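You operate a simulated robot arm through the tools that you are given. There is no shell and no other tool. Be economical: measure what you need, move in short steps, check, and stop when the job is done.

You are at the controls of a simulated two-armed robot. One attempt, no reset.

## Task
Put the black stoneware pot from the island top on the cream small plate and the red stoneware pot on the plate with a red rim. Shut the cloth drawer. Pull the shallow drawer beside the oven open. The order is free. Set down upright: stoneware pot.

Only the result counts: the job must be done as asked and must still hold three seconds after the hand-in. Knocking over, shifting, dropping, spilling or breaking anything else fails it. Flat cloth is picked up by pressing the open fingertips on it (5 to 10 N) and closing them slowly along it; thin cloth reads only 2 to 8 mm in the jaws.

## Robot
Two 7-joint arms with two-finger parallel grippers on one trunk, on a base that drives. Base frame: it is fixed to the floor where the robot stands at the start and does not move with it; the origin is under the middle of the robot, x ahead of it, y to its left, z up; the surface under the hand at the start is at about z = 920. Readings come in mm, degrees, newtons and seconds.
The left shoulder is at the start at [70, 177, 1195], the right one opposite. With the tool pointing down near the work surface each hand reaches from about 300 to 740 mm from the robot's upright axis, wherever it stands, measured 20 degrees to its own side. Places, roughly: cloth drawer [800, 500, 800]; plate with a red rim (19x18x3 cm) [900, 300, 900]; shallow drawer beside the oven [2900, 2100, 800]; small plate (15x15x3 cm) [700, 400, 900]. Payload 3.43 kg a hand.
The TCP of each hand is the grasp point between the finger pads, 30 mm short of the fingertips. In the tool frame z runs along the fingers and y along their closing line. Largest opening 94 mm; finger width 28, thickness 10; the body of the gripper, 50 by 96 mm, starts 55 mm behind the TCP.
Orientation is that of the tool frame in the base frame, as a unit quaternion [w, x, y, z]. With the fingers straight down and closing along the base's y, the tool's x points along the base's -x, its y along +y and its z along -z.

## Interface
- The arms move only by the tool step_arm. It takes "left_moves", "right_moves" or both (then of equal length, played together; a hand with none holds still); each is a list of rows, each a list of 7 numbers: the shift along the base's x, y, z in mm, then the turn, a rotation vector about the base's x, y, z in degrees, then the finger opening in mm, from 0 to 94. In form: [[tx, ty, tz, ax, ay, az, fingers], ...]. A call has 1 to 10 rows; each row shifts and turns the commanded pose from where the row before left it. Rows are played at 5 a second. More than 50 mm and 8.6 degrees between two rows, or a gripper value outside its range, and nothing of the call is played. A pose out of reach is approached as far as the arm can. The call stops where the force on the tool passes 40 N (or 10 N more than at its start, if that is more) or the arm is blocked; 0.2 s more then pass. Each finger travels about 153 mm/s and halts on what it meets, pressing with about 36 N; the grip force reading is that of the motor and also rises with nothing between the fingers. The clock runs only during rows and for 0.2 s after the last one: add rows that do not move to give the fingers time. The reply holds the time, the measured pose of the TCP, the force on the tool along the base axes, the opening and the grip force, in the units named above and with some noise, with the torque about the TCP (base axes, N m) and any sound that the robot's microphone picked up.
- Cameras (640 x 400 px; columns grow to the right, rows downward): "scene" is now at [130.1, 17.3, 1504.4]; the picture's right is [0.02, -1.00, 0.00], its down [-0.69, -0.01, -0.72] and it looks along [0.72, 0.01, -0.69] (base axes); focal length 284 px, centre (320, 200). "left" rides on the left gripper at [76, -14, -103] in its tool frame; the picture's right is [0.18, 0.98, 0.00], its down [-0.75, 0.14, -0.64] and it looks along [-0.63, 0.12, 0.77] (tool axes); focal length 243 px, centre (320, 200). "right" rides on the right gripper at [76, 14, -103] in its tool frame; the picture's right is [-0.18, 0.98, 0.00], its down [-0.75, -0.14, -0.64] and it looks along [-0.63, -0.12, 0.77] (tool axes); focal length 243 px, centre (320, 200). There is no depth. A picture from a camera that has moved, and an enlarged one, comes with that camera's place and axes in the base frame and with its lens. The place of the scene camera against the robot may be out by one fixed shift of up to 18 mm in any direction.
- camera(camera): a new picture of that camera. It takes no simulated time.
- lift_body(by): slides the trunk up (or, below 0, down) by that many mm; the arms and the scene camera ride with it, the base frame stays. It gives what a move gives, with no picture.
- base_move(legs): drives the robot by 1 to 6 legs, each [ahead, turn to the left] in mm and degrees, along the robot's own axes; the way and the turn of a leg run together, so that a leg with both is an arc; at most 1500 mm and 180 degrees a leg. The arms and the cameras ride along, it lands a little off, and it stops where it bumps. It gives what a move gives.
- head_to(pan, tilt): turns the head with the scene camera to pan (to the left, within 86 degrees either way) and tilt (down, from -29 to 69), counted from straight ahead of the robot. It gives what a move gives.
- inspect(camera, box): a new picture of the part [left, top, right, bottom] of that camera's present view, enlarged. It takes no simulated time.
- close_job(): hands the job in; it is judged then, once.

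Work in short steps. Places have to be worked out from the pictures, the camera data and where the tool is seen: move nearer, look again, correct. Check each grasp and each placing, and mend what went wrong. You have 165 turns and 130 pictures in all, those below and enlarged ones among them. Open the grippers and draw the arms clear of the work before you hand the job in, unless the task says otherwise; then end with one line.

The tools are called after "Emit:" by a JSON object that holds its "op" and its "data". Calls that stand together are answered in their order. step_arm: Moves the arms, as the interface text tells. Its arguments: {"type":"object","properties":{"left_moves":{"type":"array","items":{"type":"array","items":{"type":"number"}}},"right_moves":{"type":"array","items":{"type":"array","items":{"type":"number"}}}},"required":[]} The other tools are called the same way: lift_body (by) slides the trunk up or down; base_move (legs) drives the base; head_to (pan, tilt) turns the head that bears the scene camera; camera (camera) takes a picture; inspect (camera, box) takes an enlarged picture of a part of a camera's view; close_job () hands the job in.

At the start:

```text
t: 0.0
left_ee_pos: [479.9, 336.8, 1178.1]
left_orientation: [0.0, 0.0, 1.0, 0.0]
left_contact_force: [-0.1, 0.0, 0.5]
left_wrist_torque: [0.0, 0.04, 0.0]
left_gripper_width: 93.8
left_grasp_force: 0.1
right_ee_pos: [541.1, -55.4, 1223.6]
right_orientation: [0.0, 0.0, 1.0, 0.001]
right_contact_force: [-0.6, -0.5, 0.3]
right_wrist_torque: [0.04, 0.0, -0.03]
right_gripper_width: 93.9
right_grasp_force: 0.1
trunk travel left (down, up): [-775.0, 65.0]
robot x, y, heading: [-2.0, 2.6, 0.0]
head pan, tilt: [1.1, 43.8]
```

scene: 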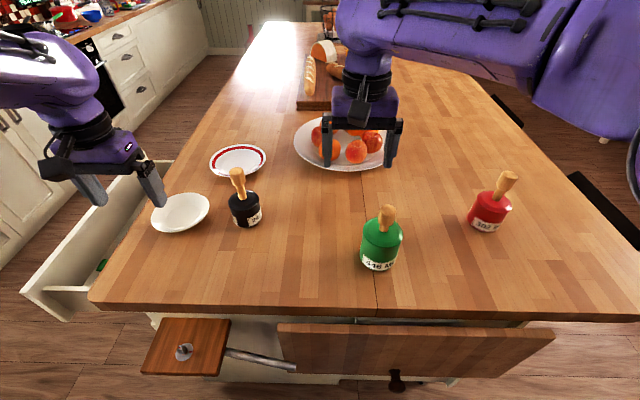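
right: 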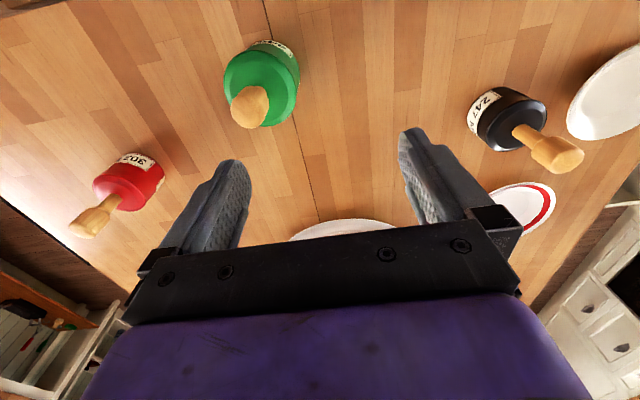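
left: 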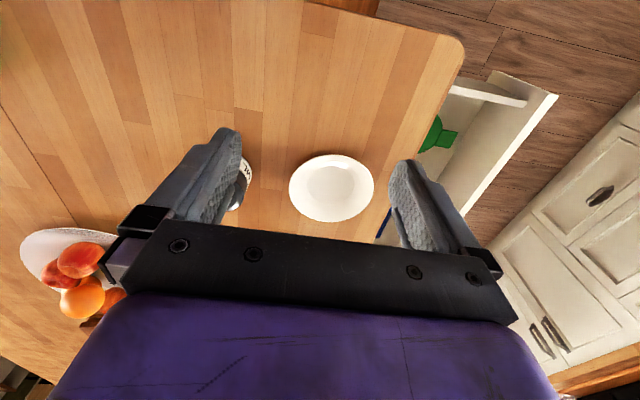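

I'll look at the pots more closely and get a better view of the cabinets.

Emit:
{"op": "inspect", "data": {"camera": "scene", "box": [130, 130, 290, 250]}}

Emit:
{"op": "inspect", "data": {"camera": "scene", "box": [420, 150, 560, 250]}}

Emit:
{"op": "inspect", "data": {"camera": "left", "box": [220, 60, 640, 320]}}

```text
3.33 times, centred on (210, 190) of scene
camera zoom: at [130.1, 17.3, 1504.4], right [0.02, -1.0, 0.0], down [-0.69, -0.01, -0.72], along [0.72, 0.01, -0.69], focal length 947 px, centre (687, 233)
```

zoom: 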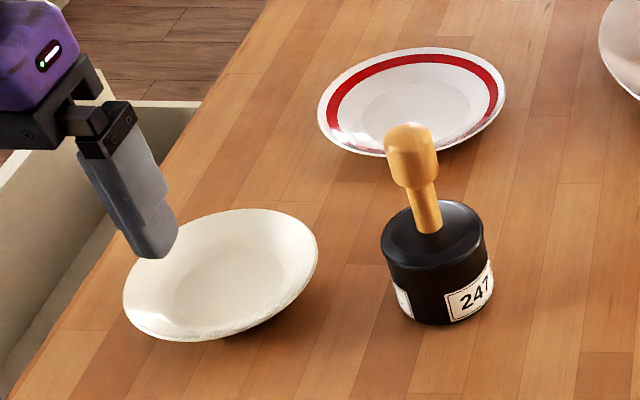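

```text
4.00 times, centred on (490, 200) of scene
camera zoom: at [130.1, 17.3, 1504.4], right [0.02, -1.0, 0.0], down [-0.69, -0.01, -0.72], along [0.72, 0.01, -0.69], focal length 1137 px, centre (-360, 200)
```

zoom: 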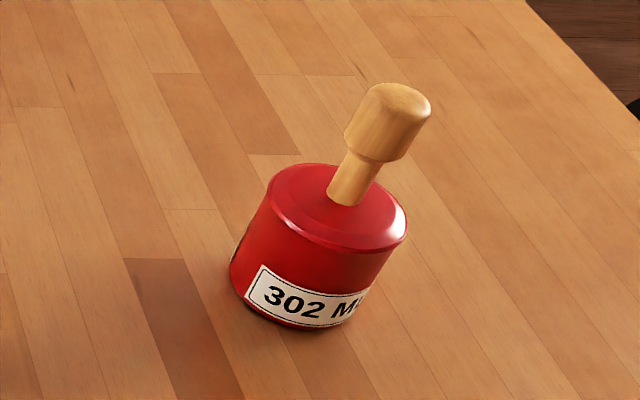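

```text
1.52 times, centred on (430, 190) of left
camera zoom: at [404.0, 322.8, 1282.9], right [-0.18, 0.98, 0.0], down [0.75, 0.14, 0.64], along [0.63, 0.12, -0.77], focal length 370 px, centre (152, 215)
```

zoom: 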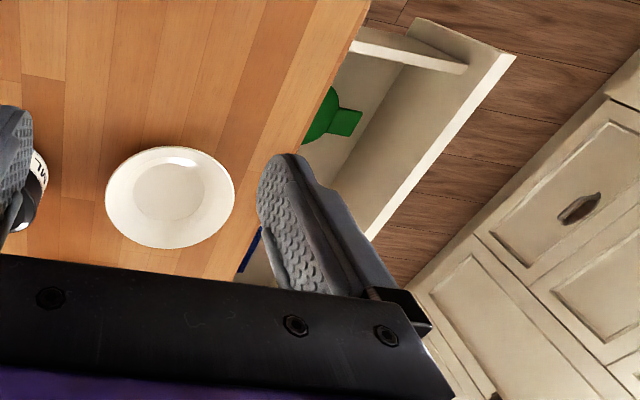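

The pots have a knob on a stem (top about z=1070). I'll look down to see how much room the base has in front before going on.

Emit:
{"op": "head_to", "data": {"pan": 0, "tilt": 69}}

Emit:
{"op": "camera", "data": {"camera": "scene"}}

Emit:
{"op": "head_to", "data": {"pan": 45, "tilt": 35}}

Emit:
{"op": "camera", "data": {"camera": "scene"}}

```text
t: 0.9
left_ee_pos: [481.1, 337.0, 1179.9]
left_orientation: [0.0, 0.0, 1.0, 0.0]
left_contact_force: [0.4, 0.0, -0.3]
left_wrist_torque: [0.01, 0.0, -0.01]
left_gripper_width: 94.0
left_grasp_force: 0.0
right_ee_pos: [541.7, -55.9, 1223.5]
right_orientation: [0.0, 0.0, 1.0, 0.0]
right_contact_force: [-0.8, -0.2, 0.2]
right_wrist_torque: [0.01, -0.01, -0.03]
right_gripper_width: 93.8
right_grasp_force: 0.0
trunk travel left (down, up): [-775.0, 65.0]
robot x, y, heading: [0.3, 1.0, -0.1]
head pan, tilt: [0.0, 68.8]
```

```text
123 pictures are left
camera scene: at [103.8, 15.6, 1473.8], right [0.0, -1.0, 0.0], down [-0.93, 0.0, -0.36], along [0.36, 0.0, -0.93], focal length 284 px, centre (320, 200)
```

scene: 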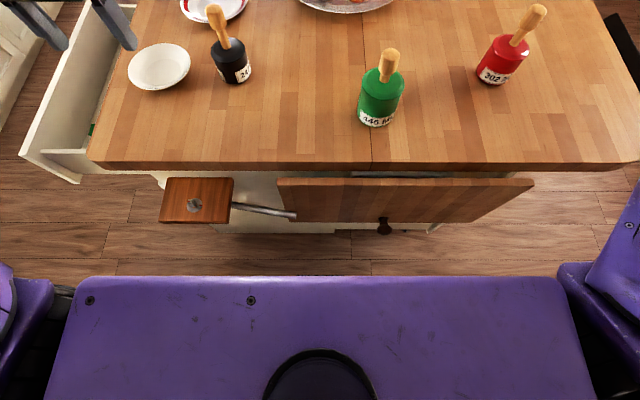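

```text
t: 2.0
left_ee_pos: [481.0, 336.7, 1179.4]
left_orientation: [0.0, 0.0, 1.0, -0.001]
left_contact_force: [0.1, -0.6, -1.5]
left_wrist_torque: [0.0, 0.01, 0.01]
left_gripper_width: 94.0
left_grasp_force: 0.0
right_ee_pos: [541.7, -54.8, 1223.5]
right_orientation: [0.0, 0.0, 1.0, 0.0]
right_contact_force: [0.6, 0.1, 0.2]
right_wrist_torque: [-0.02, 0.0, -0.03]
right_gripper_width: 94.2
right_grasp_force: 0.1
trunk travel left (down, up): [-775.0, 65.0]
robot x, y, heading: [5.3, -2.6, 0.4]
head pan, tilt: [45.0, 35.0]
```

```text
122 pictures are left
camera scene: at [110.1, 77.8, 1517.4], right [0.71, -0.71, 0.0], down [-0.41, -0.41, -0.82], along [0.58, 0.58, -0.57], focal length 284 px, centre (320, 200)
```

scene: 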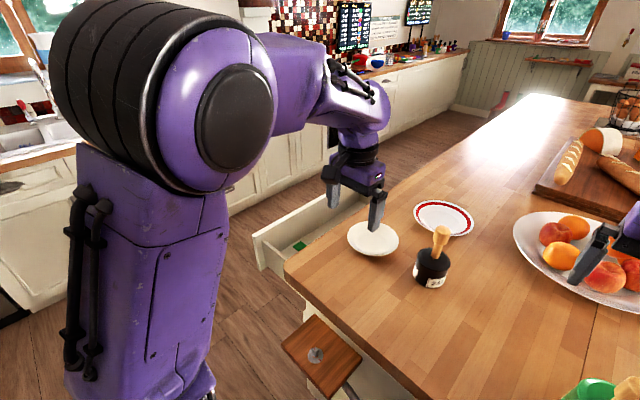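

The base has limited room in front, so I'll turn a bit right in place, which brings the left shoulder forward towards the plate and the black pot.

Emit:
{"op": "base_move", "data": {"legs": [[0, -17]]}}

Emit:
{"op": "camera", "data": {"camera": "left"}}

Emit:
{"op": "camera", "data": {"camera": "scene"}}

```text
t: 3.4
left_ee_pos: [558.8, 186.0, 1177.7]
left_orientation: [0.0, 0.145, 0.989, 0.0]
left_contact_force: [0.2, -0.1, 0.6]
left_wrist_torque: [-0.02, 0.02, 0.0]
left_gripper_width: 94.0
left_grasp_force: 0.1
right_ee_pos: [502.8, -207.3, 1223.7]
right_orientation: [0.0, 0.144, 0.99, 0.0]
right_contact_force: [0.1, 0.0, 0.4]
right_wrist_torque: [0.0, 0.02, -0.03]
right_gripper_width: 93.8
right_grasp_force: 0.0
trunk travel left (down, up): [-775.0, 65.0]
robot x, y, heading: [0.3, -1.8, -16.3]
head pan, tilt: [45.0, 35.0]
```

```text
121 pictures are left
camera left: at [479.7, 194.3, 1282.7], right [0.11, 0.99, 0.0], down [0.76, -0.08, 0.64], along [0.64, -0.07, -0.77], focal length 243 px, centre (320, 200)
```

left: 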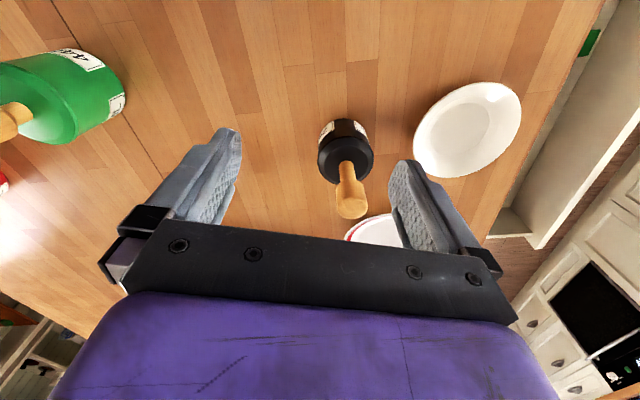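

```text
120 pictures are left
camera scene: at [123.5, 44.2, 1517.4], right [0.48, -0.88, 0.0], down [-0.51, -0.27, -0.82], along [0.72, 0.39, -0.57], focal length 284 px, centre (320, 200)
```

scene: 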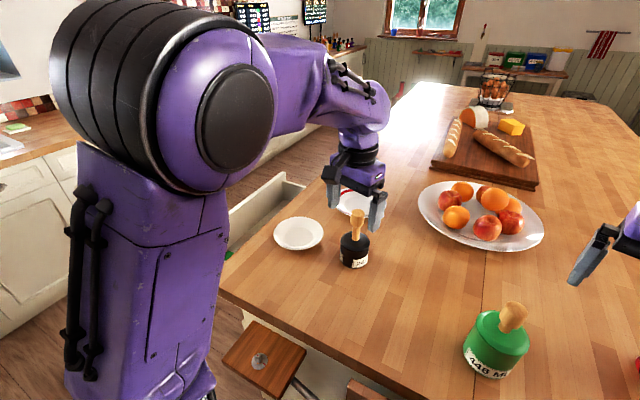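

Wrist view puts the black knob near (671, 212), top about z=1068, and the plate centre near (657, 399). I move above the knob.

Emit:
{"op": "step_arm", "data": {"left_moves": [[37, 9, 0, 0, 0, 0, 94], [37, 9, 0, 0, 0, 0, 94], [37, 8, 0, 0, 0, 0, 94], [0, 0, -30, 0, 0, 0, 94], [0, 0, 0, 0, 0, 0, 94]]}}

Emit:
{"op": "camera", "data": {"camera": "left"}}

Emit:
{"op": "camera", "data": {"camera": "scene"}}

```text
t: 4.6
left_ee_pos: [667.7, 210.4, 1150.6]
left_orientation: [0.0, 0.145, 0.989, -0.001]
left_contact_force: [-0.3, -1.3, 0.4]
left_wrist_torque: [0.0, -0.01, -0.04]
left_gripper_width: 94.0
left_grasp_force: 0.0
right_ee_pos: [502.6, -207.9, 1223.7]
right_orientation: [0.0, 0.144, 0.99, 0.0]
right_contact_force: [-0.8, -0.1, 0.7]
right_wrist_torque: [-0.01, -0.01, -0.02]
right_gripper_width: 94.0
right_grasp_force: 0.1
trunk travel left (down, up): [-775.0, 65.0]
robot x, y, heading: [0.4, 1.4, -16.7]
head pan, tilt: [45.0, 35.0]
```

```text
119 pictures are left
camera left: at [590.5, 220.4, 1253.9], right [0.11, 0.99, 0.0], down [0.76, -0.08, 0.64], along [0.64, -0.07, -0.77], focal length 243 px, centre (320, 200)
```

left: 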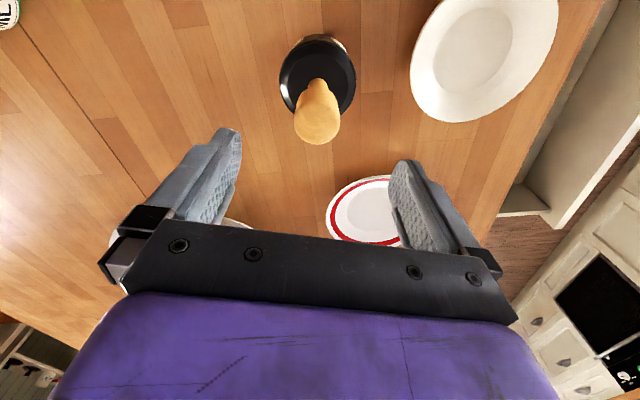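

```text
118 pictures are left
camera scene: at [122.7, 43.1, 1517.5], right [0.47, -0.88, 0.0], down [-0.5, -0.27, -0.82], along [0.72, 0.39, -0.57], focal length 284 px, centre (320, 200)
```

scene: 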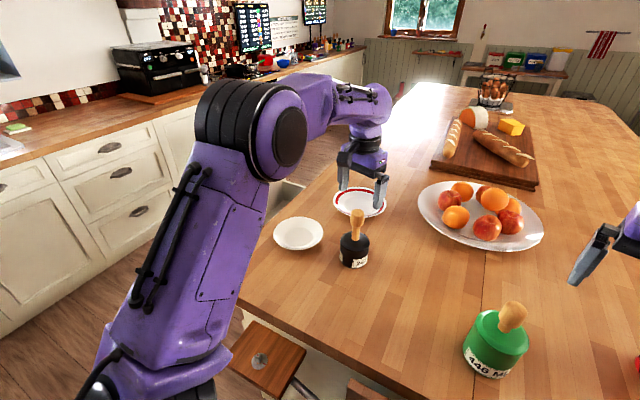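

Triangulating both wrist views gives the knob at about (667, 210), top z about 1077. The hand is right above, so I descend and close.

Emit:
{"op": "step_arm", "data": {"left_moves": [[0, 0, -34, 0, 0, 0, 94], [0, 0, -34, 0, 0, 0, 94], [0, 0, -28, 0, 0, 0, 94], [0, 0, 0, 0, 0, 0, 94]]}}

Emit:
{"op": "camera", "data": {"camera": "left"}}

Emit:
{"op": "inspect", "data": {"camera": "scene", "box": [260, 130, 460, 290]}}

```text
t: 5.6
left_ee_pos: [668.9, 211.4, 1054.3]
left_orientation: [0.0, 0.146, 0.989, 0.0]
left_contact_force: [-0.4, -0.3, -0.3]
left_wrist_torque: [-0.01, 0.0, -0.02]
left_gripper_width: 94.2
left_grasp_force: 0.1
right_ee_pos: [503.9, -207.5, 1223.6]
right_orientation: [0.0, 0.143, 0.99, 0.0]
right_contact_force: [0.2, 0.0, -0.1]
right_wrist_torque: [0.02, 0.0, -0.06]
right_gripper_width: 94.0
right_grasp_force: 0.1
trunk travel left (down, up): [-775.0, 65.0]
robot x, y, heading: [0.7, 0.9, -16.5]
head pan, tilt: [45.0, 35.0]
```

```text
117 pictures are left
camera left: at [591.5, 219.5, 1157.4], right [0.11, 0.99, 0.0], down [0.76, -0.08, 0.64], along [0.64, -0.07, -0.77], focal length 243 px, centre (320, 200)
```

left: 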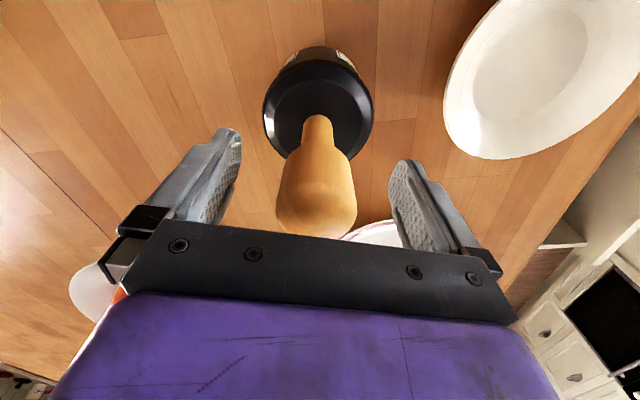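

```text
2.50 times, centred on (360, 210) of scene
camera zoom: at [123.0, 43.2, 1517.5], right [0.47, -0.88, 0.0], down [-0.5, -0.27, -0.82], along [0.72, 0.39, -0.57], focal length 710 px, centre (220, 175)
```

zoom: 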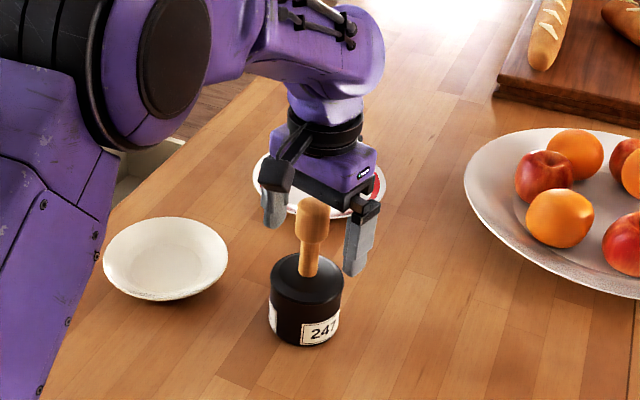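

Comparing knob widths with the body and both views, the knob centre is really about 13 mm nearer (x≈655) and its centre is near z=1070. I shift back and up a little, then close.

Emit:
{"op": "step_arm", "data": {"left_moves": [[-13, -1, 10, 0, 0, 0, 94], [0, 0, 0, 0, 0, 0, 94], [0, 0, 0, 0, 0, 0, 70], [0, 0, 0, 0, 0, 0, 50], [0, 0, 0, 0, 0, 0, 30], [0, 0, 0, 0, 0, 0, 20], [0, 0, 0, 0, 0, 0, 20]]}}

Emit:
{"op": "camera", "data": {"camera": "left"}}

Emit:
{"op": "inspect", "data": {"camera": "scene", "box": [260, 130, 460, 290]}}

```text
t: 7.2
left_ee_pos: [656.3, 210.5, 1064.2]
left_orientation: [0.0, 0.144, 0.99, 0.0]
left_contact_force: [1.0, 1.4, 1.9]
left_wrist_torque: [0.25, 0.13, -0.05]
left_gripper_width: 33.1
left_grasp_force: 36.0
right_ee_pos: [502.2, -207.9, 1223.6]
right_orientation: [0.0, 0.144, 0.99, 0.0]
right_contact_force: [0.6, 0.3, -0.5]
right_wrist_torque: [-0.03, 0.01, -0.04]
right_gripper_width: 93.8
right_grasp_force: 0.2
trunk travel left (down, up): [-775.0, 65.0]
robot x, y, heading: [-1.1, 2.6, -16.4]
head pan, tilt: [45.0, 35.0]
```

```text
115 pictures are left
camera left: at [578.8, 218.8, 1167.8], right [0.11, 0.99, 0.0], down [0.76, -0.08, 0.64], along [0.64, -0.07, -0.77], focal length 243 px, centre (320, 200)
```

left: 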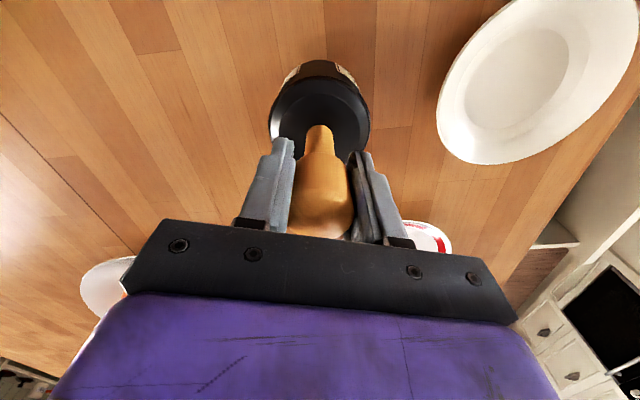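

```text
2.50 times, centred on (360, 210) of scene
camera zoom: at [123.1, 43.5, 1517.5], right [0.48, -0.88, 0.0], down [-0.5, -0.27, -0.82], along [0.72, 0.39, -0.57], focal length 710 px, centre (220, 175)
```

zoom: 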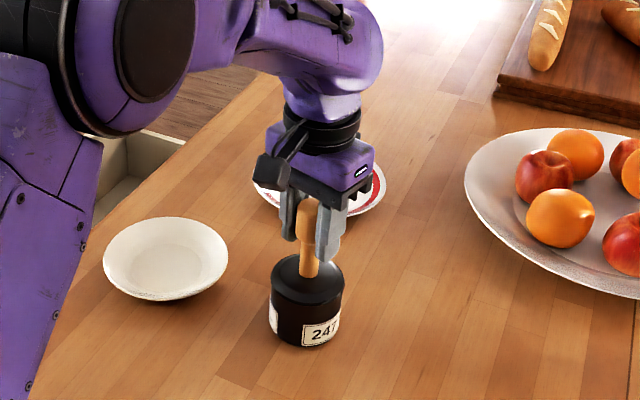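

Grip reads 33 mm at 36 N. I'll lift 30 mm and check.

Emit:
{"op": "step_arm", "data": {"left_moves": [[0, 0, 10, 0, 0, 0, 15], [0, 0, 10, 0, 0, 0, 15], [0, 0, 20, 0, 0, 0, 15], [0, 0, 0, 0, 0, 0, 15]]}}

Emit:
{"op": "camera", "data": {"camera": "left"}}

Emit:
{"op": "inspect", "data": {"camera": "scene", "box": [260, 130, 460, 290]}}

```text
t: 8.2
left_ee_pos: [655.5, 209.7, 1103.5]
left_orientation: [-0.001, 0.145, 0.989, 0.001]
left_contact_force: [0.1, 0.0, -4.1]
left_wrist_torque: [0.01, 0.0, -0.03]
left_gripper_width: 33.1
left_grasp_force: 36.0
right_ee_pos: [503.1, -207.6, 1222.5]
right_orientation: [-0.001, 0.144, 0.99, 0.0]
right_contact_force: [0.2, 0.5, 0.8]
right_wrist_torque: [-0.01, 0.01, -0.02]
right_gripper_width: 93.9
right_grasp_force: 0.0
trunk travel left (down, up): [-775.0, 65.0]
robot x, y, heading: [-1.0, 3.3, -16.5]
head pan, tilt: [45.0, 35.0]
```

```text
113 pictures are left
camera left: at [578.1, 218.6, 1206.5], right [0.11, 0.99, 0.0], down [0.76, -0.08, 0.64], along [0.64, -0.07, -0.77], focal length 243 px, centre (320, 200)
```

left: 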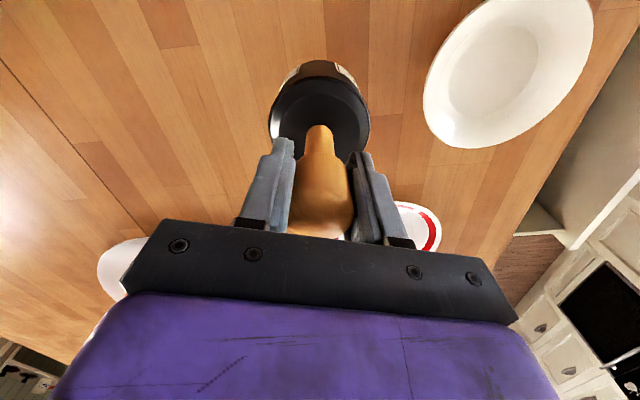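

```text
2.50 times, centred on (360, 210) of scene
camera zoom: at [124.3, 43.4, 1517.3], right [0.47, -0.88, 0.0], down [-0.51, -0.27, -0.82], along [0.72, 0.39, -0.57], focal length 710 px, centre (220, 175)
```

zoom: 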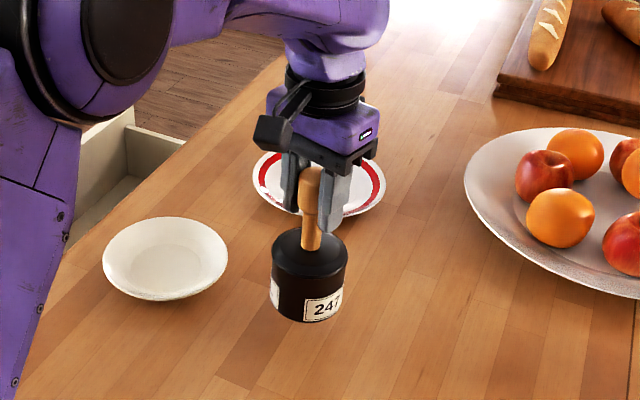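

The pot is firmly held. Raising and carrying it over toward the plate, then looking again.

Emit:
{"op": "step_arm", "data": {"left_moves": [[0, 0, 25, 0, 0, 0, 15], [0, 40, 0, 0, 0, 0, 15], [0, 40, 0, 0, 0, 0, 15], [0, 40, 0, 0, 0, 0, 15], [3, 40, 0, 0, 0, 0, 15], [3, 32, 0, 0, 0, 0, 15], [0, 0, 0, 0, 0, 0, 15]]}}

Emit:
{"op": "camera", "data": {"camera": "left"}}

Emit:
{"op": "inspect", "data": {"camera": "scene", "box": [220, 130, 420, 290]}}

```text
t: 9.8
left_ee_pos: [662.0, 400.7, 1128.6]
left_orientation: [-0.001, 0.146, 0.989, 0.001]
left_contact_force: [0.2, -0.7, -3.5]
left_wrist_torque: [0.0, 0.02, -0.01]
left_gripper_width: 33.0
left_grasp_force: 35.7
right_ee_pos: [502.6, -207.8, 1223.3]
right_orientation: [0.0, 0.144, 0.99, 0.0]
right_contact_force: [0.7, -0.3, 0.8]
right_wrist_torque: [0.01, -0.01, 0.0]
right_gripper_width: 94.0
right_grasp_force: 0.0
trunk travel left (down, up): [-775.0, 65.0]
robot x, y, heading: [0.4, 2.5, -16.6]
head pan, tilt: [45.0, 35.0]
```

```text
111 pictures are left
camera left: at [583.9, 408.8, 1232.2], right [0.11, 0.99, 0.0], down [0.76, -0.08, 0.64], along [0.64, -0.07, -0.77], focal length 243 px, centre (320, 200)
```

left: 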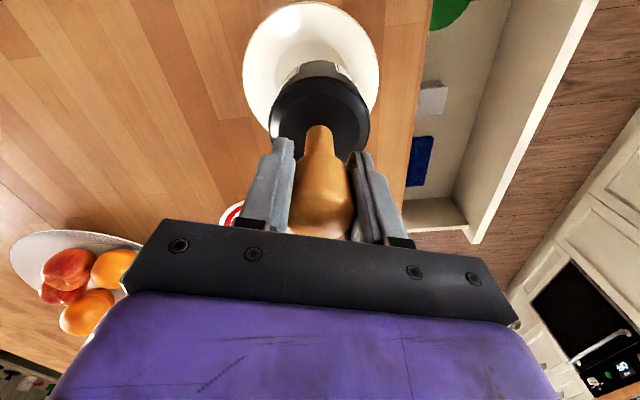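

```text
2.50 times, centred on (320, 210) of scene
camera zoom: at [123.5, 42.4, 1517.5], right [0.47, -0.88, 0.0], down [-0.51, -0.27, -0.82], along [0.72, 0.39, -0.57], focal length 710 px, centre (320, 175)
```

zoom: 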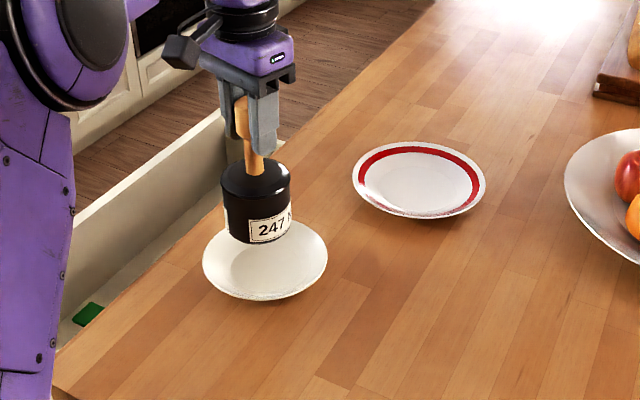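

Views disagree by ~15 mm in x; lowering to about 10 mm above the rim will resolve it.

Emit:
{"op": "step_arm", "data": {"left_moves": [[0, 0, -12, 0, 0, 0, 15], [0, 0, -13, 0, 0, 0, 15], [0, 0, 0, 0, 0, 0, 15]]}}

Emit:
{"op": "inspect", "data": {"camera": "left", "box": [220, 0, 420, 125]}}

Emit:
{"op": "inspect", "data": {"camera": "scene", "box": [260, 180, 340, 260]}}

```text
t: 10.6
left_ee_pos: [661.2, 401.5, 1103.4]
left_orientation: [0.0, 0.144, 0.99, 0.0]
left_contact_force: [0.0, 0.1, -2.6]
left_wrist_torque: [0.01, 0.0, 0.02]
left_gripper_width: 33.1
left_grasp_force: 36.6
right_ee_pos: [503.0, -206.6, 1224.2]
right_orientation: [0.0, 0.144, 0.99, 0.0]
right_contact_force: [0.5, -0.5, 0.9]
right_wrist_torque: [0.01, 0.03, -0.02]
right_gripper_width: 93.8
right_grasp_force: 0.0
trunk travel left (down, up): [-775.0, 65.0]
robot x, y, heading: [1.6, -0.6, -16.8]
head pan, tilt: [45.0, 35.0]
```

```text
3.20 times, centred on (320, 62) of left
camera zoom: at [583.3, 410.5, 1206.9], right [0.11, 0.99, 0.0], down [0.76, -0.08, 0.64], along [0.64, -0.07, -0.77], focal length 776 px, centre (320, 640)
```

zoom: 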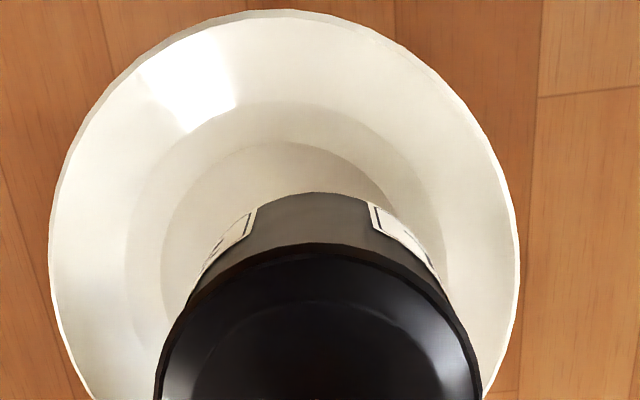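

```text
5.00 times, centred on (300, 220) of scene
camera zoom: at [123.7, 43.6, 1517.4], right [0.47, -0.88, 0.0], down [-0.51, -0.27, -0.82], along [0.72, 0.39, -0.57], focal length 1421 px, centre (420, 100)
```

zoom: 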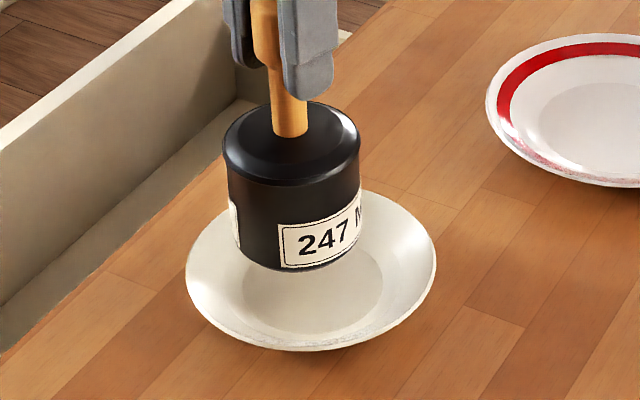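

The pot should shift about (-8, -12). I correct and lower slowly, watching force.

Emit:
{"op": "step_arm", "data": {"left_moves": [[-8, -12, 0, 0, 0, 0, 15], [0, 0, -10, 0, 0, 0, 15], [0, 0, -9, 0, 0, 0, 15], [0, 0, 0, 0, 0, 0, 15]]}}

Emit:
{"op": "inspect", "data": {"camera": "scene", "box": [260, 180, 340, 260]}}

Emit:
{"op": "inspect", "data": {"camera": "left", "box": [220, 0, 420, 125]}}

```text
t: 11.6
left_ee_pos: [652.5, 391.0, 1083.8]
left_orientation: [0.0, 0.145, 0.989, 0.0]
left_contact_force: [0.2, -0.6, -3.9]
left_wrist_torque: [0.03, 0.04, -0.01]
left_gripper_width: 33.0
left_grasp_force: 35.8
right_ee_pos: [501.9, -207.8, 1224.0]
right_orientation: [-0.001, 0.144, 0.99, 0.001]
right_contact_force: [-0.1, -1.1, -0.1]
right_wrist_torque: [-0.03, 0.02, 0.0]
right_gripper_width: 93.9
right_grasp_force: 0.0
trunk travel left (down, up): [-775.0, 65.0]
robot x, y, heading: [-0.1, -1.8, -16.7]
head pan, tilt: [45.0, 35.0]
```

```text
5.00 times, centred on (300, 220) of scene
camera zoom: at [123.4, 43.1, 1517.5], right [0.47, -0.88, 0.0], down [-0.51, -0.27, -0.82], along [0.72, 0.39, -0.57], focal length 1421 px, centre (420, 100)
```

zoom: 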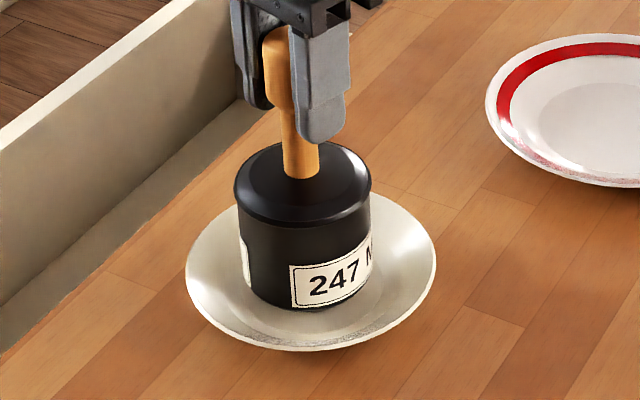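

```text
3.20 times, centred on (320, 62) of left
camera zoom: at [575.4, 398.8, 1187.5], right [0.11, 0.99, 0.0], down [0.76, -0.08, 0.64], along [0.64, -0.07, -0.77], focal length 776 px, centre (320, 640)
```

zoom: 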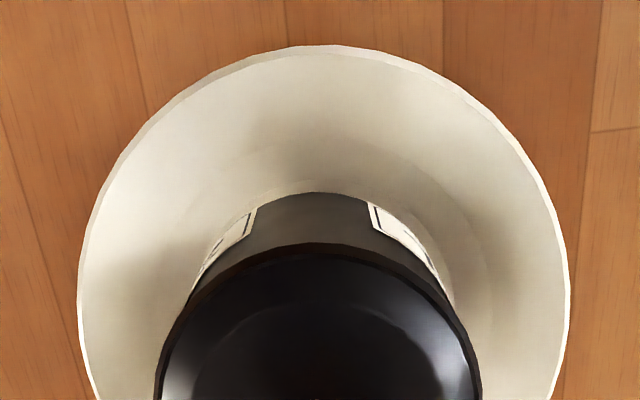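

Well centred now. Lower in 3 mm steps until contact.

Emit:
{"op": "step_arm", "data": {"left_moves": [[1, -2, -4, 0, 0, 0, 15], [0, 0, -3, 0, 0, 0, 15], [0, 0, 0, 0, 0, 0, 15]]}}

```text
t: 12.4
left_ee_pos: [653.6, 388.5, 1076.3]
left_orientation: [0.0, 0.145, 0.989, 0.0]
left_contact_force: [-0.3, 0.2, -4.0]
left_wrist_torque: [-0.01, 0.0, 0.03]
left_gripper_width: 32.7
left_grasp_force: 36.1
right_ee_pos: [503.3, -207.0, 1223.7]
right_orientation: [0.0, 0.144, 0.99, 0.0]
right_contact_force: [-0.3, -0.2, 0.1]
right_wrist_torque: [0.04, 0.04, 0.0]
right_gripper_width: 93.9
right_grasp_force: 0.1
trunk travel left (down, up): [-775.0, 65.0]
robot x, y, heading: [-1.6, -1.9, -16.7]
head pan, tilt: [45.0, 35.0]
```

No contact yet; continuing down.

Emit:
{"op": "step_arm", "data": {"left_moves": [[0, 0, -2, 0, 0, 0, 15], [0, 0, -2, 0, 0, 0, 15], [0, 0, 0, 0, 0, 0, 15]]}}

```text
t: 13.2
left_ee_pos: [656.0, 388.7, 1072.3]
left_orientation: [-0.001, 0.146, 0.989, -0.001]
left_contact_force: [-0.2, 0.9, -3.4]
left_wrist_torque: [-0.01, 0.0, 0.06]
left_gripper_width: 32.8
left_grasp_force: 36.0
right_ee_pos: [504.7, -208.2, 1223.5]
right_orientation: [0.0, 0.144, 0.99, 0.0]
right_contact_force: [0.4, -0.1, 0.3]
right_wrist_torque: [-0.01, -0.01, 0.01]
right_gripper_width: 94.1
right_grasp_force: 0.1
trunk travel left (down, up): [-775.0, 65.0]
robot x, y, heading: [2.6, 1.2, -16.5]
head pan, tilt: [45.0, 35.0]
```

Emit:
{"op": "step_arm", "data": {"left_moves": [[0, 0, -2, 0, 0, 0, 15], [0, 0, -1, 0, 0, 0, 15], [0, 0, 0, 0, 0, 0, 15]]}}

Emit:
{"op": "inspect", "data": {"camera": "scene", "box": [260, 180, 340, 260]}}

```text
t: 14.0
left_ee_pos: [654.6, 387.2, 1070.2]
left_orientation: [-0.001, 0.144, 0.99, 0.0]
left_contact_force: [0.8, 0.8, -1.0]
left_wrist_torque: [0.05, 0.06, 0.02]
left_gripper_width: 33.0
left_grasp_force: 36.4
right_ee_pos: [503.2, -207.9, 1223.0]
right_orientation: [0.0, 0.144, 0.99, 0.0]
right_contact_force: [-0.2, 0.3, 0.0]
right_wrist_torque: [0.01, -0.03, 0.01]
right_gripper_width: 94.0
right_grasp_force: 0.1
trunk travel left (down, up): [-775.0, 65.0]
robot x, y, heading: [-2.3, 1.2, -16.6]
head pan, tilt: [45.0, 35.0]
```

```text
5.00 times, centred on (300, 220) of scene
camera zoom: at [123.6, 43.4, 1517.5], right [0.47, -0.88, 0.0], down [-0.51, -0.27, -0.82], along [0.72, 0.39, -0.57], focal length 1421 px, centre (420, 100)
```

zoom: 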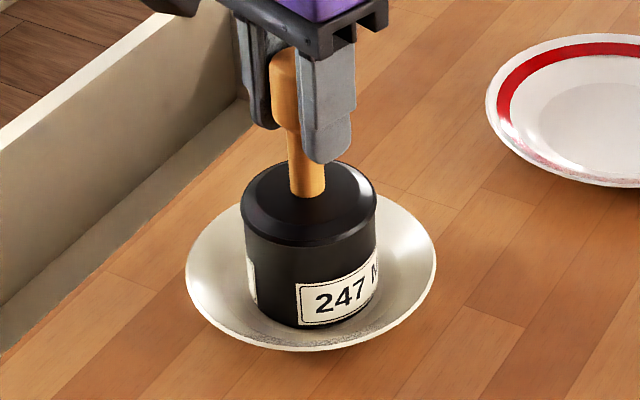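

Contact has begun (load falling off). One more mm, then open gently and retreat upward.

Emit:
{"op": "step_arm", "data": {"left_moves": [[0, 0, -1, 0, 0, 0, 15], [0, 0, 0, 0, 0, 0, 15], [0, 0, 0, 0, 0, 0, 40], [0, 0, 0, 0, 0, 0, 60], [0, 0, 0, 0, 0, 0, 94], [0, 0, 0, 0, 0, 0, 94], [0, 0, 40, 0, 0, 0, 94], [0, 0, 50, 0, 0, 0, 94], [0, 0, 0, 0, 0, 0, 94]]}}

Emit:
{"op": "inspect", "data": {"camera": "scene", "box": [240, 140, 400, 260]}}

Emit:
{"op": "camera", "data": {"camera": "left"}}

```text
t: 16.0
left_ee_pos: [652.1, 389.6, 1157.5]
left_orientation: [0.0, 0.145, 0.989, -0.001]
left_contact_force: [0.1, -0.4, 0.0]
left_wrist_torque: [0.01, 0.02, -0.02]
left_gripper_width: 94.0
left_grasp_force: 0.0
right_ee_pos: [503.6, -207.5, 1223.5]
right_orientation: [0.0, 0.144, 0.99, -0.001]
right_contact_force: [0.2, 0.7, 0.8]
right_wrist_torque: [0.03, 0.0, 0.02]
right_gripper_width: 93.9
right_grasp_force: 0.0
trunk travel left (down, up): [-775.0, 65.0]
robot x, y, heading: [-1.2, -2.4, -16.7]
head pan, tilt: [45.0, 35.0]
```

```text
3.33 times, centred on (320, 200) of scene
camera zoom: at [124.3, 43.8, 1517.3], right [0.47, -0.88, 0.0], down [-0.51, -0.27, -0.82], along [0.72, 0.39, -0.57], focal length 947 px, centre (320, 200)
```

zoom: 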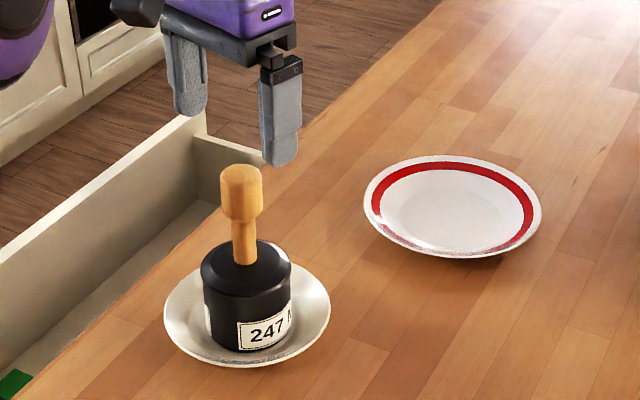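

```text
103 pictures are left
camera left: at [575.8, 396.7, 1261.5], right [0.11, 0.99, 0.0], down [0.76, -0.08, 0.64], along [0.64, -0.07, -0.77], focal length 243 px, centre (320, 200)
```

left: 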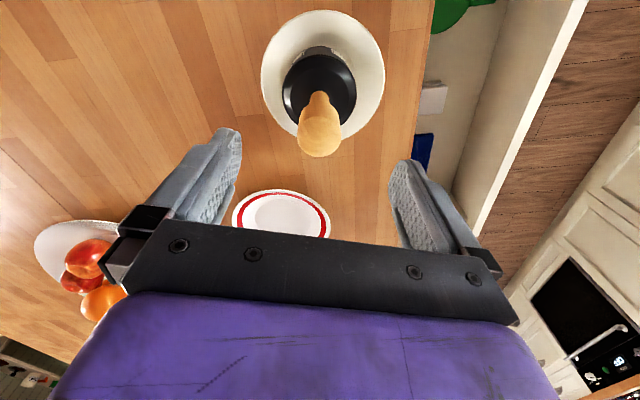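

Black pot is placed on the cream plate. I raise and pull back the left hand, then turn the robot left so the right hand can reach the red pot.

Emit:
{"op": "step_arm", "data": {"left_moves": [[0, 0, 45, 0, 0, 0, 94], [-40, -20, 0, 0, 0, 0, 94], [-40, -20, 0, 0, 0, 0, 94], [-40, -20, 0, 0, 0, 0, 94], [-40, -20, 0, 0, 0, 0, 94]]}}

Emit:
{"op": "base_move", "data": {"legs": [[0, 32]]}}

Emit:
{"op": "head_to", "data": {"pan": -45, "tilt": 40}}

Emit:
{"op": "camera", "data": {"camera": "scene"}}

Emit:
{"op": "camera", "data": {"camera": "right"}}

```text
t: 17.2
left_ee_pos: [492.5, 303.6, 1208.7]
left_orientation: [0.001, 0.144, 0.99, 0.002]
left_contact_force: [-1.3, -0.3, 1.0]
left_wrist_torque: [0.06, 0.02, 0.0]
left_gripper_width: 93.7
left_grasp_force: 0.0
right_ee_pos: [500.4, -212.3, 1224.9]
right_orientation: [-0.001, 0.144, 0.99, 0.002]
right_contact_force: [-0.2, -0.9, -0.1]
right_wrist_torque: [0.03, 0.01, 0.0]
right_gripper_width: 94.0
right_grasp_force: 0.0
trunk travel left (down, up): [-775.0, 65.0]
robot x, y, heading: [2.7, -1.6, -16.8]
head pan, tilt: [45.0, 35.0]
```

```text
t: 19.1
left_ee_pos: [253.0, 525.1, 1206.5]
left_orientation: [0.0, -0.137, 0.991, 0.0]
left_contact_force: [-1.0, 0.1, 0.2]
left_wrist_torque: [0.0, -0.01, -0.02]
left_gripper_width: 94.1
left_grasp_force: 0.0
right_ee_pos: [537.2, 93.5, 1224.9]
right_orientation: [0.001, -0.136, 0.991, 0.0]
right_contact_force: [0.4, 0.1, 0.0]
right_wrist_torque: [0.0, -0.02, 0.0]
right_gripper_width: 93.9
right_grasp_force: 0.2
trunk travel left (down, up): [-775.0, 65.0]
robot x, y, heading: [0.9, -0.3, 15.5]
head pan, tilt: [45.0, 35.0]
```

```text
t: 20.8
left_ee_pos: [252.6, 524.3, 1207.6]
left_orientation: [0.0, -0.137, 0.991, -0.001]
left_contact_force: [-0.2, 0.4, -0.4]
left_wrist_torque: [-0.04, 0.01, -0.02]
left_gripper_width: 94.2
left_grasp_force: 0.0
right_ee_pos: [535.5, 92.9, 1223.6]
right_orientation: [0.0, -0.137, 0.991, 0.0]
right_contact_force: [-1.1, -1.2, 0.2]
right_wrist_torque: [0.01, -0.04, -0.03]
right_gripper_width: 93.9
right_grasp_force: 0.1
trunk travel left (down, up): [-775.0, 65.0]
robot x, y, heading: [1.9, 0.2, 15.6]
head pan, tilt: [-45.0, 40.0]
```

```text
102 pictures are left
camera scene: at [120.1, -12.4, 1509.9], right [-0.49, -0.87, 0.0], down [-0.56, 0.31, -0.77], along [0.67, -0.37, -0.64], focal length 284 px, centre (320, 200)
```

scene: 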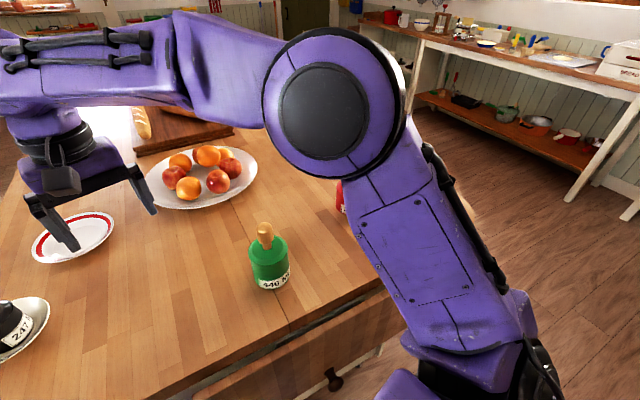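

```text
101 pictures are left
camera right: at [458.5, 84.9, 1325.9], right [-0.09, 1.0, 0.0], down [0.76, 0.07, 0.64], along [0.64, 0.06, -0.77], focal length 243 px, centre (320, 200)
```

right: 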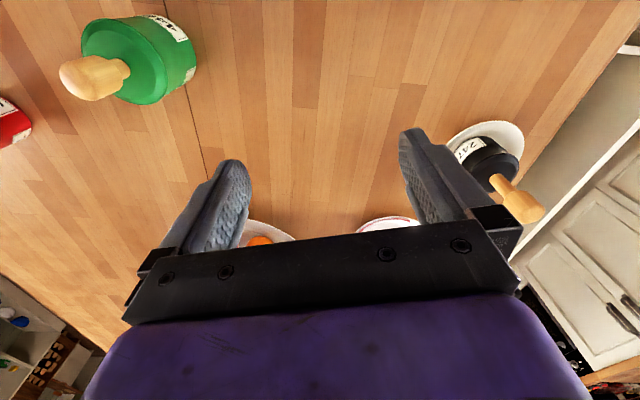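

Moving the right hand across (high above everything) toward the red pot.

Emit:
{"op": "step_arm", "data": {"right_moves": [[3, -49, 0, 0, 0, 0, 94], [3, -49, 0, 0, 0, 0, 94], [3, -49, 0, 0, 0, 0, 94], [3, -49, 0, 0, 0, 0, 94], [3, -49, 0, 0, 0, 0, 94], [3, -49, 0, 0, 0, 0, 94], [3, -49, 0, 0, 0, 0, 94], [3, -49, 0, 0, 0, 0, 94], [3, -49, 0, 0, 0, 0, 94], [3, -49, 0, 0, 0, 0, 94]]}}

Emit:
{"op": "camera", "data": {"camera": "right"}}

Emit:
{"op": "camera", "data": {"camera": "scene"}}

```text
t: 23.0
left_ee_pos: [253.3, 524.0, 1207.5]
left_orientation: [-0.001, -0.137, 0.991, 0.0]
left_contact_force: [-0.5, 0.5, -0.3]
left_wrist_torque: [0.0, -0.01, -0.02]
left_gripper_width: 93.9
left_grasp_force: 0.0
right_ee_pos: [564.1, -397.8, 1223.0]
right_orientation: [0.0, -0.137, 0.991, 0.001]
right_contact_force: [-0.3, -0.5, -0.4]
right_wrist_torque: [0.02, -0.02, -0.03]
right_gripper_width: 94.1
right_grasp_force: 0.0
trunk travel left (down, up): [-775.0, 65.0]
robot x, y, heading: [-3.8, -2.4, 15.7]
head pan, tilt: [-45.0, 40.0]
```

```text
100 pictures are left
camera right: at [488.2, -406.0, 1325.2], right [-0.09, 1.0, 0.0], down [0.76, 0.07, 0.64], along [0.64, 0.06, -0.77], focal length 243 px, centre (320, 200)
```

right: 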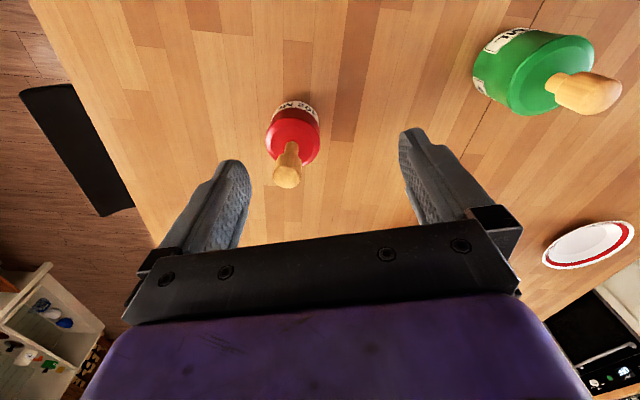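

```text
99 pictures are left
camera scene: at [120.4, -14.9, 1509.8], right [-0.49, -0.87, 0.0], down [-0.56, 0.32, -0.77], along [0.67, -0.37, -0.64], focal length 284 px, centre (320, 200)
```

scene: 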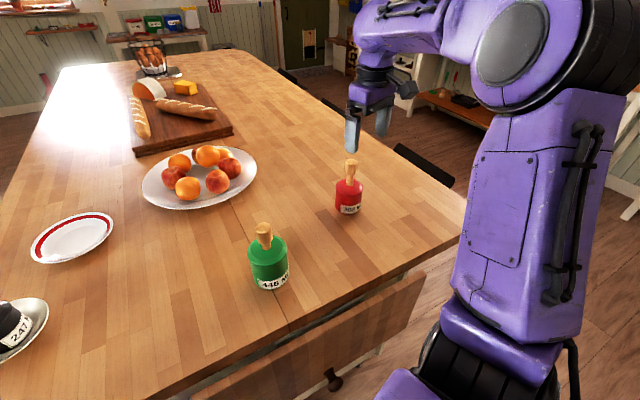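

Red pot triangulates to about (652, -430). Move above it and check.

Emit:
{"op": "step_arm", "data": {"right_moves": [[44, -16, 0, 0, 0, 0, 94], [44, -16, 0, 0, 0, 0, 94], [0, 0, -40, 0, 0, 0, 94], [0, 0, -43, 0, 0, 0, 94], [0, 0, 0, 0, 0, 0, 94]]}}

Emit:
{"op": "camera", "data": {"camera": "right"}}

Emit:
{"op": "inspect", "data": {"camera": "scene", "box": [280, 80, 440, 240]}}

```text
t: 24.2
left_ee_pos: [253.8, 524.6, 1207.2]
left_orientation: [0.0, -0.137, 0.991, -0.001]
left_contact_force: [0.9, -1.1, 1.3]
left_wrist_torque: [0.01, 0.01, 0.01]
left_gripper_width: 94.1
left_grasp_force: 0.1
right_ee_pos: [655.8, -429.1, 1139.5]
right_orientation: [0.0, -0.136, 0.991, 0.001]
right_contact_force: [0.4, -0.9, -0.4]
right_wrist_torque: [-0.05, 0.02, -0.03]
right_gripper_width: 94.2
right_grasp_force: 0.1
trunk travel left (down, up): [-775.0, 65.0]
robot x, y, heading: [1.5, -0.1, 15.6]
head pan, tilt: [-45.0, 40.0]
```

```text
98 pictures are left
camera right: at [578.3, -437.8, 1241.7], right [-0.09, 1.0, 0.0], down [0.76, 0.07, 0.64], along [0.64, 0.06, -0.77], focal length 243 px, centre (320, 200)
```

right: 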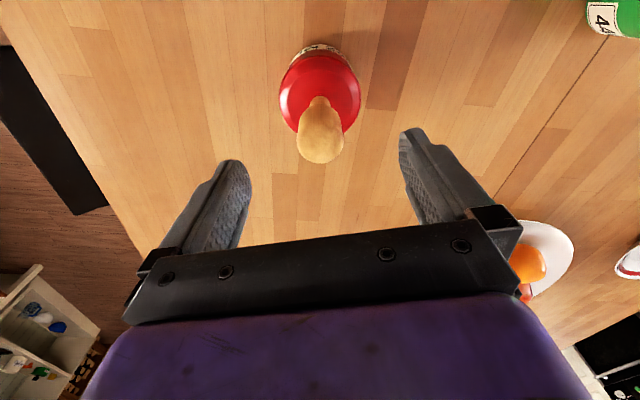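

```text
2.50 times, centred on (360, 160) of scene
camera zoom: at [121.3, -13.5, 1509.8], right [-0.49, -0.87, 0.0], down [-0.56, 0.32, -0.77], along [0.67, -0.37, -0.64], focal length 710 px, centre (220, 300)
```

zoom: 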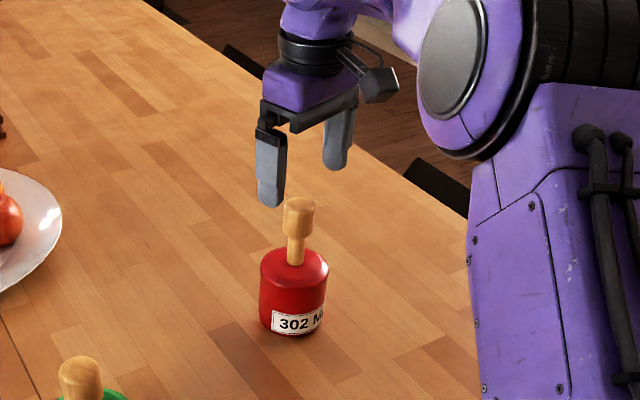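

Aligned. Shift -5 in x, descend 75 mm and close.

Emit:
{"op": "step_arm", "data": {"right_moves": [[-5, -1, -25, 0, 0, 0, 94], [0, 0, -25, 0, 0, 0, 94], [0, 0, -25, 0, 0, 0, 94], [0, 0, 0, 0, 0, 0, 94], [0, 0, 0, 0, 0, 0, 65], [0, 0, 0, 0, 0, 0, 45], [0, 0, 0, 0, 0, 0, 30], [0, 0, 0, 0, 0, 0, 15], [0, 0, 0, 0, 0, 0, 15]]}}

Emit:
{"op": "camera", "data": {"camera": "right"}}

Emit:
{"op": "inspect", "data": {"camera": "scene", "box": [280, 80, 440, 240]}}

```text
t: 26.2
left_ee_pos: [254.3, 524.5, 1206.8]
left_orientation: [0.0, -0.137, 0.991, 0.0]
left_contact_force: [0.0, 0.0, -0.1]
left_wrist_torque: [0.0, -0.02, 0.02]
left_gripper_width: 93.8
left_grasp_force: 0.0
right_ee_pos: [650.1, -429.0, 1066.3]
right_orientation: [0.0, -0.136, 0.991, 0.001]
right_contact_force: [-0.7, -0.6, -0.7]
right_wrist_torque: [-0.05, 0.02, 0.0]
right_gripper_width: 37.0
right_grasp_force: 36.5
trunk travel left (down, up): [-775.0, 65.0]
robot x, y, heading: [-1.3, -2.3, 15.9]
head pan, tilt: [-45.0, 40.0]
```

```text
96 pictures are left
camera right: at [571.8, -437.2, 1167.8], right [-0.09, 1.0, 0.0], down [0.76, 0.07, 0.64], along [0.64, 0.06, -0.77], focal length 243 px, centre (320, 200)
```

right: 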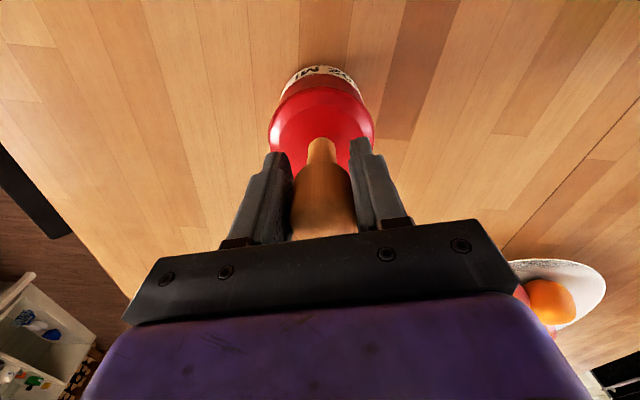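

```text
2.50 times, centred on (360, 160) of scene
camera zoom: at [120.4, -13.3, 1509.8], right [-0.49, -0.87, 0.0], down [-0.56, 0.32, -0.77], along [0.67, -0.37, -0.64], focal length 710 px, centre (220, 300)
```

zoom: 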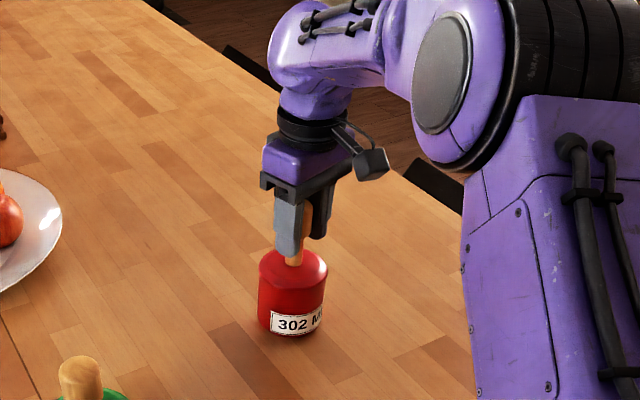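

Firm grip at 37 mm (full knob diameter). Lift high enough to clear the green pot and bring it in toward the robot.

Emit:
{"op": "step_arm", "data": {"right_moves": [[0, 0, 15, 0, 0, 0, 15], [0, 0, 35, 0, 0, 0, 15], [0, 0, 45, 0, 0, 0, 15], [0, 0, 45, 0, 0, 0, 15], [0, 0, 40, 0, 0, 0, 15], [-40, 10, 10, 0, 0, 0, 15], [-45, 15, 0, 0, 0, 0, 15], [-45, 15, 0, 0, 0, 0, 15], [-45, 15, 0, 0, 0, 0, 15], [0, 0, 0, 0, 0, 0, 15]]}}

Emit:
{"op": "camera", "data": {"camera": "right"}}

Emit:
{"op": "head_to", "data": {"pan": 70, "tilt": 40}}

Emit:
{"op": "camera", "data": {"camera": "scene"}}

```text
t: 28.4
left_ee_pos: [254.2, 523.2, 1207.4]
left_orientation: [0.0, -0.136, 0.991, 0.001]
left_contact_force: [-0.9, 0.0, 0.3]
left_wrist_torque: [0.04, 0.01, 0.0]
left_gripper_width: 94.0
left_grasp_force: 0.0
right_ee_pos: [472.5, -378.2, 1255.4]
right_orientation: [0.0, -0.135, 0.991, 0.003]
right_contact_force: [-0.1, -0.6, -4.0]
right_wrist_torque: [-0.02, 0.06, 0.03]
right_gripper_width: 37.0
right_grasp_force: 35.9
trunk travel left (down, up): [-775.0, 65.0]
robot x, y, heading: [0.7, 0.2, 15.6]
head pan, tilt: [-45.0, 40.0]
```

```text
94 pictures are left
camera right: at [395.0, -386.6, 1356.5], right [-0.09, 1.0, 0.0], down [0.76, 0.07, 0.64], along [0.64, 0.06, -0.77], focal length 243 px, centre (320, 200)
```

right: 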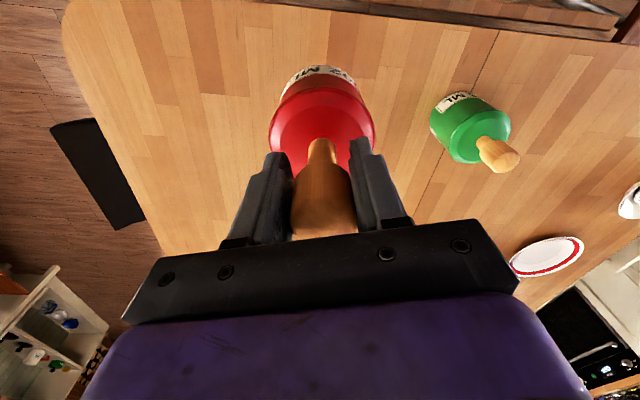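

```text
t: 30.3
left_ee_pos: [254.2, 524.9, 1206.9]
left_orientation: [0.0, -0.137, 0.991, 0.0]
left_contact_force: [0.3, 0.2, 0.3]
left_wrist_torque: [0.0, -0.01, 0.02]
left_gripper_width: 94.2
left_grasp_force: 0.0
right_ee_pos: [473.7, -377.0, 1254.0]
right_orientation: [-0.001, -0.136, 0.991, 0.001]
right_contact_force: [0.6, -0.5, -5.3]
right_wrist_torque: [-0.02, 0.06, -0.02]
right_gripper_width: 37.0
right_grasp_force: 36.4
trunk travel left (down, up): [-775.0, 65.0]
robot x, y, heading: [1.0, 1.6, 15.7]
head pan, tilt: [70.0, 40.0]
```

```text
93 pictures are left
camera scene: at [53.1, 113.2, 1509.9], right [1.0, -0.08, 0.0], down [-0.05, -0.64, -0.77], along [0.06, 0.76, -0.64], focal length 284 px, centre (320, 200)
```

scene: 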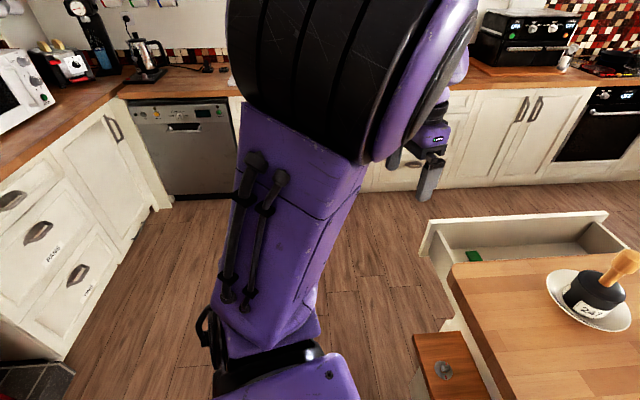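

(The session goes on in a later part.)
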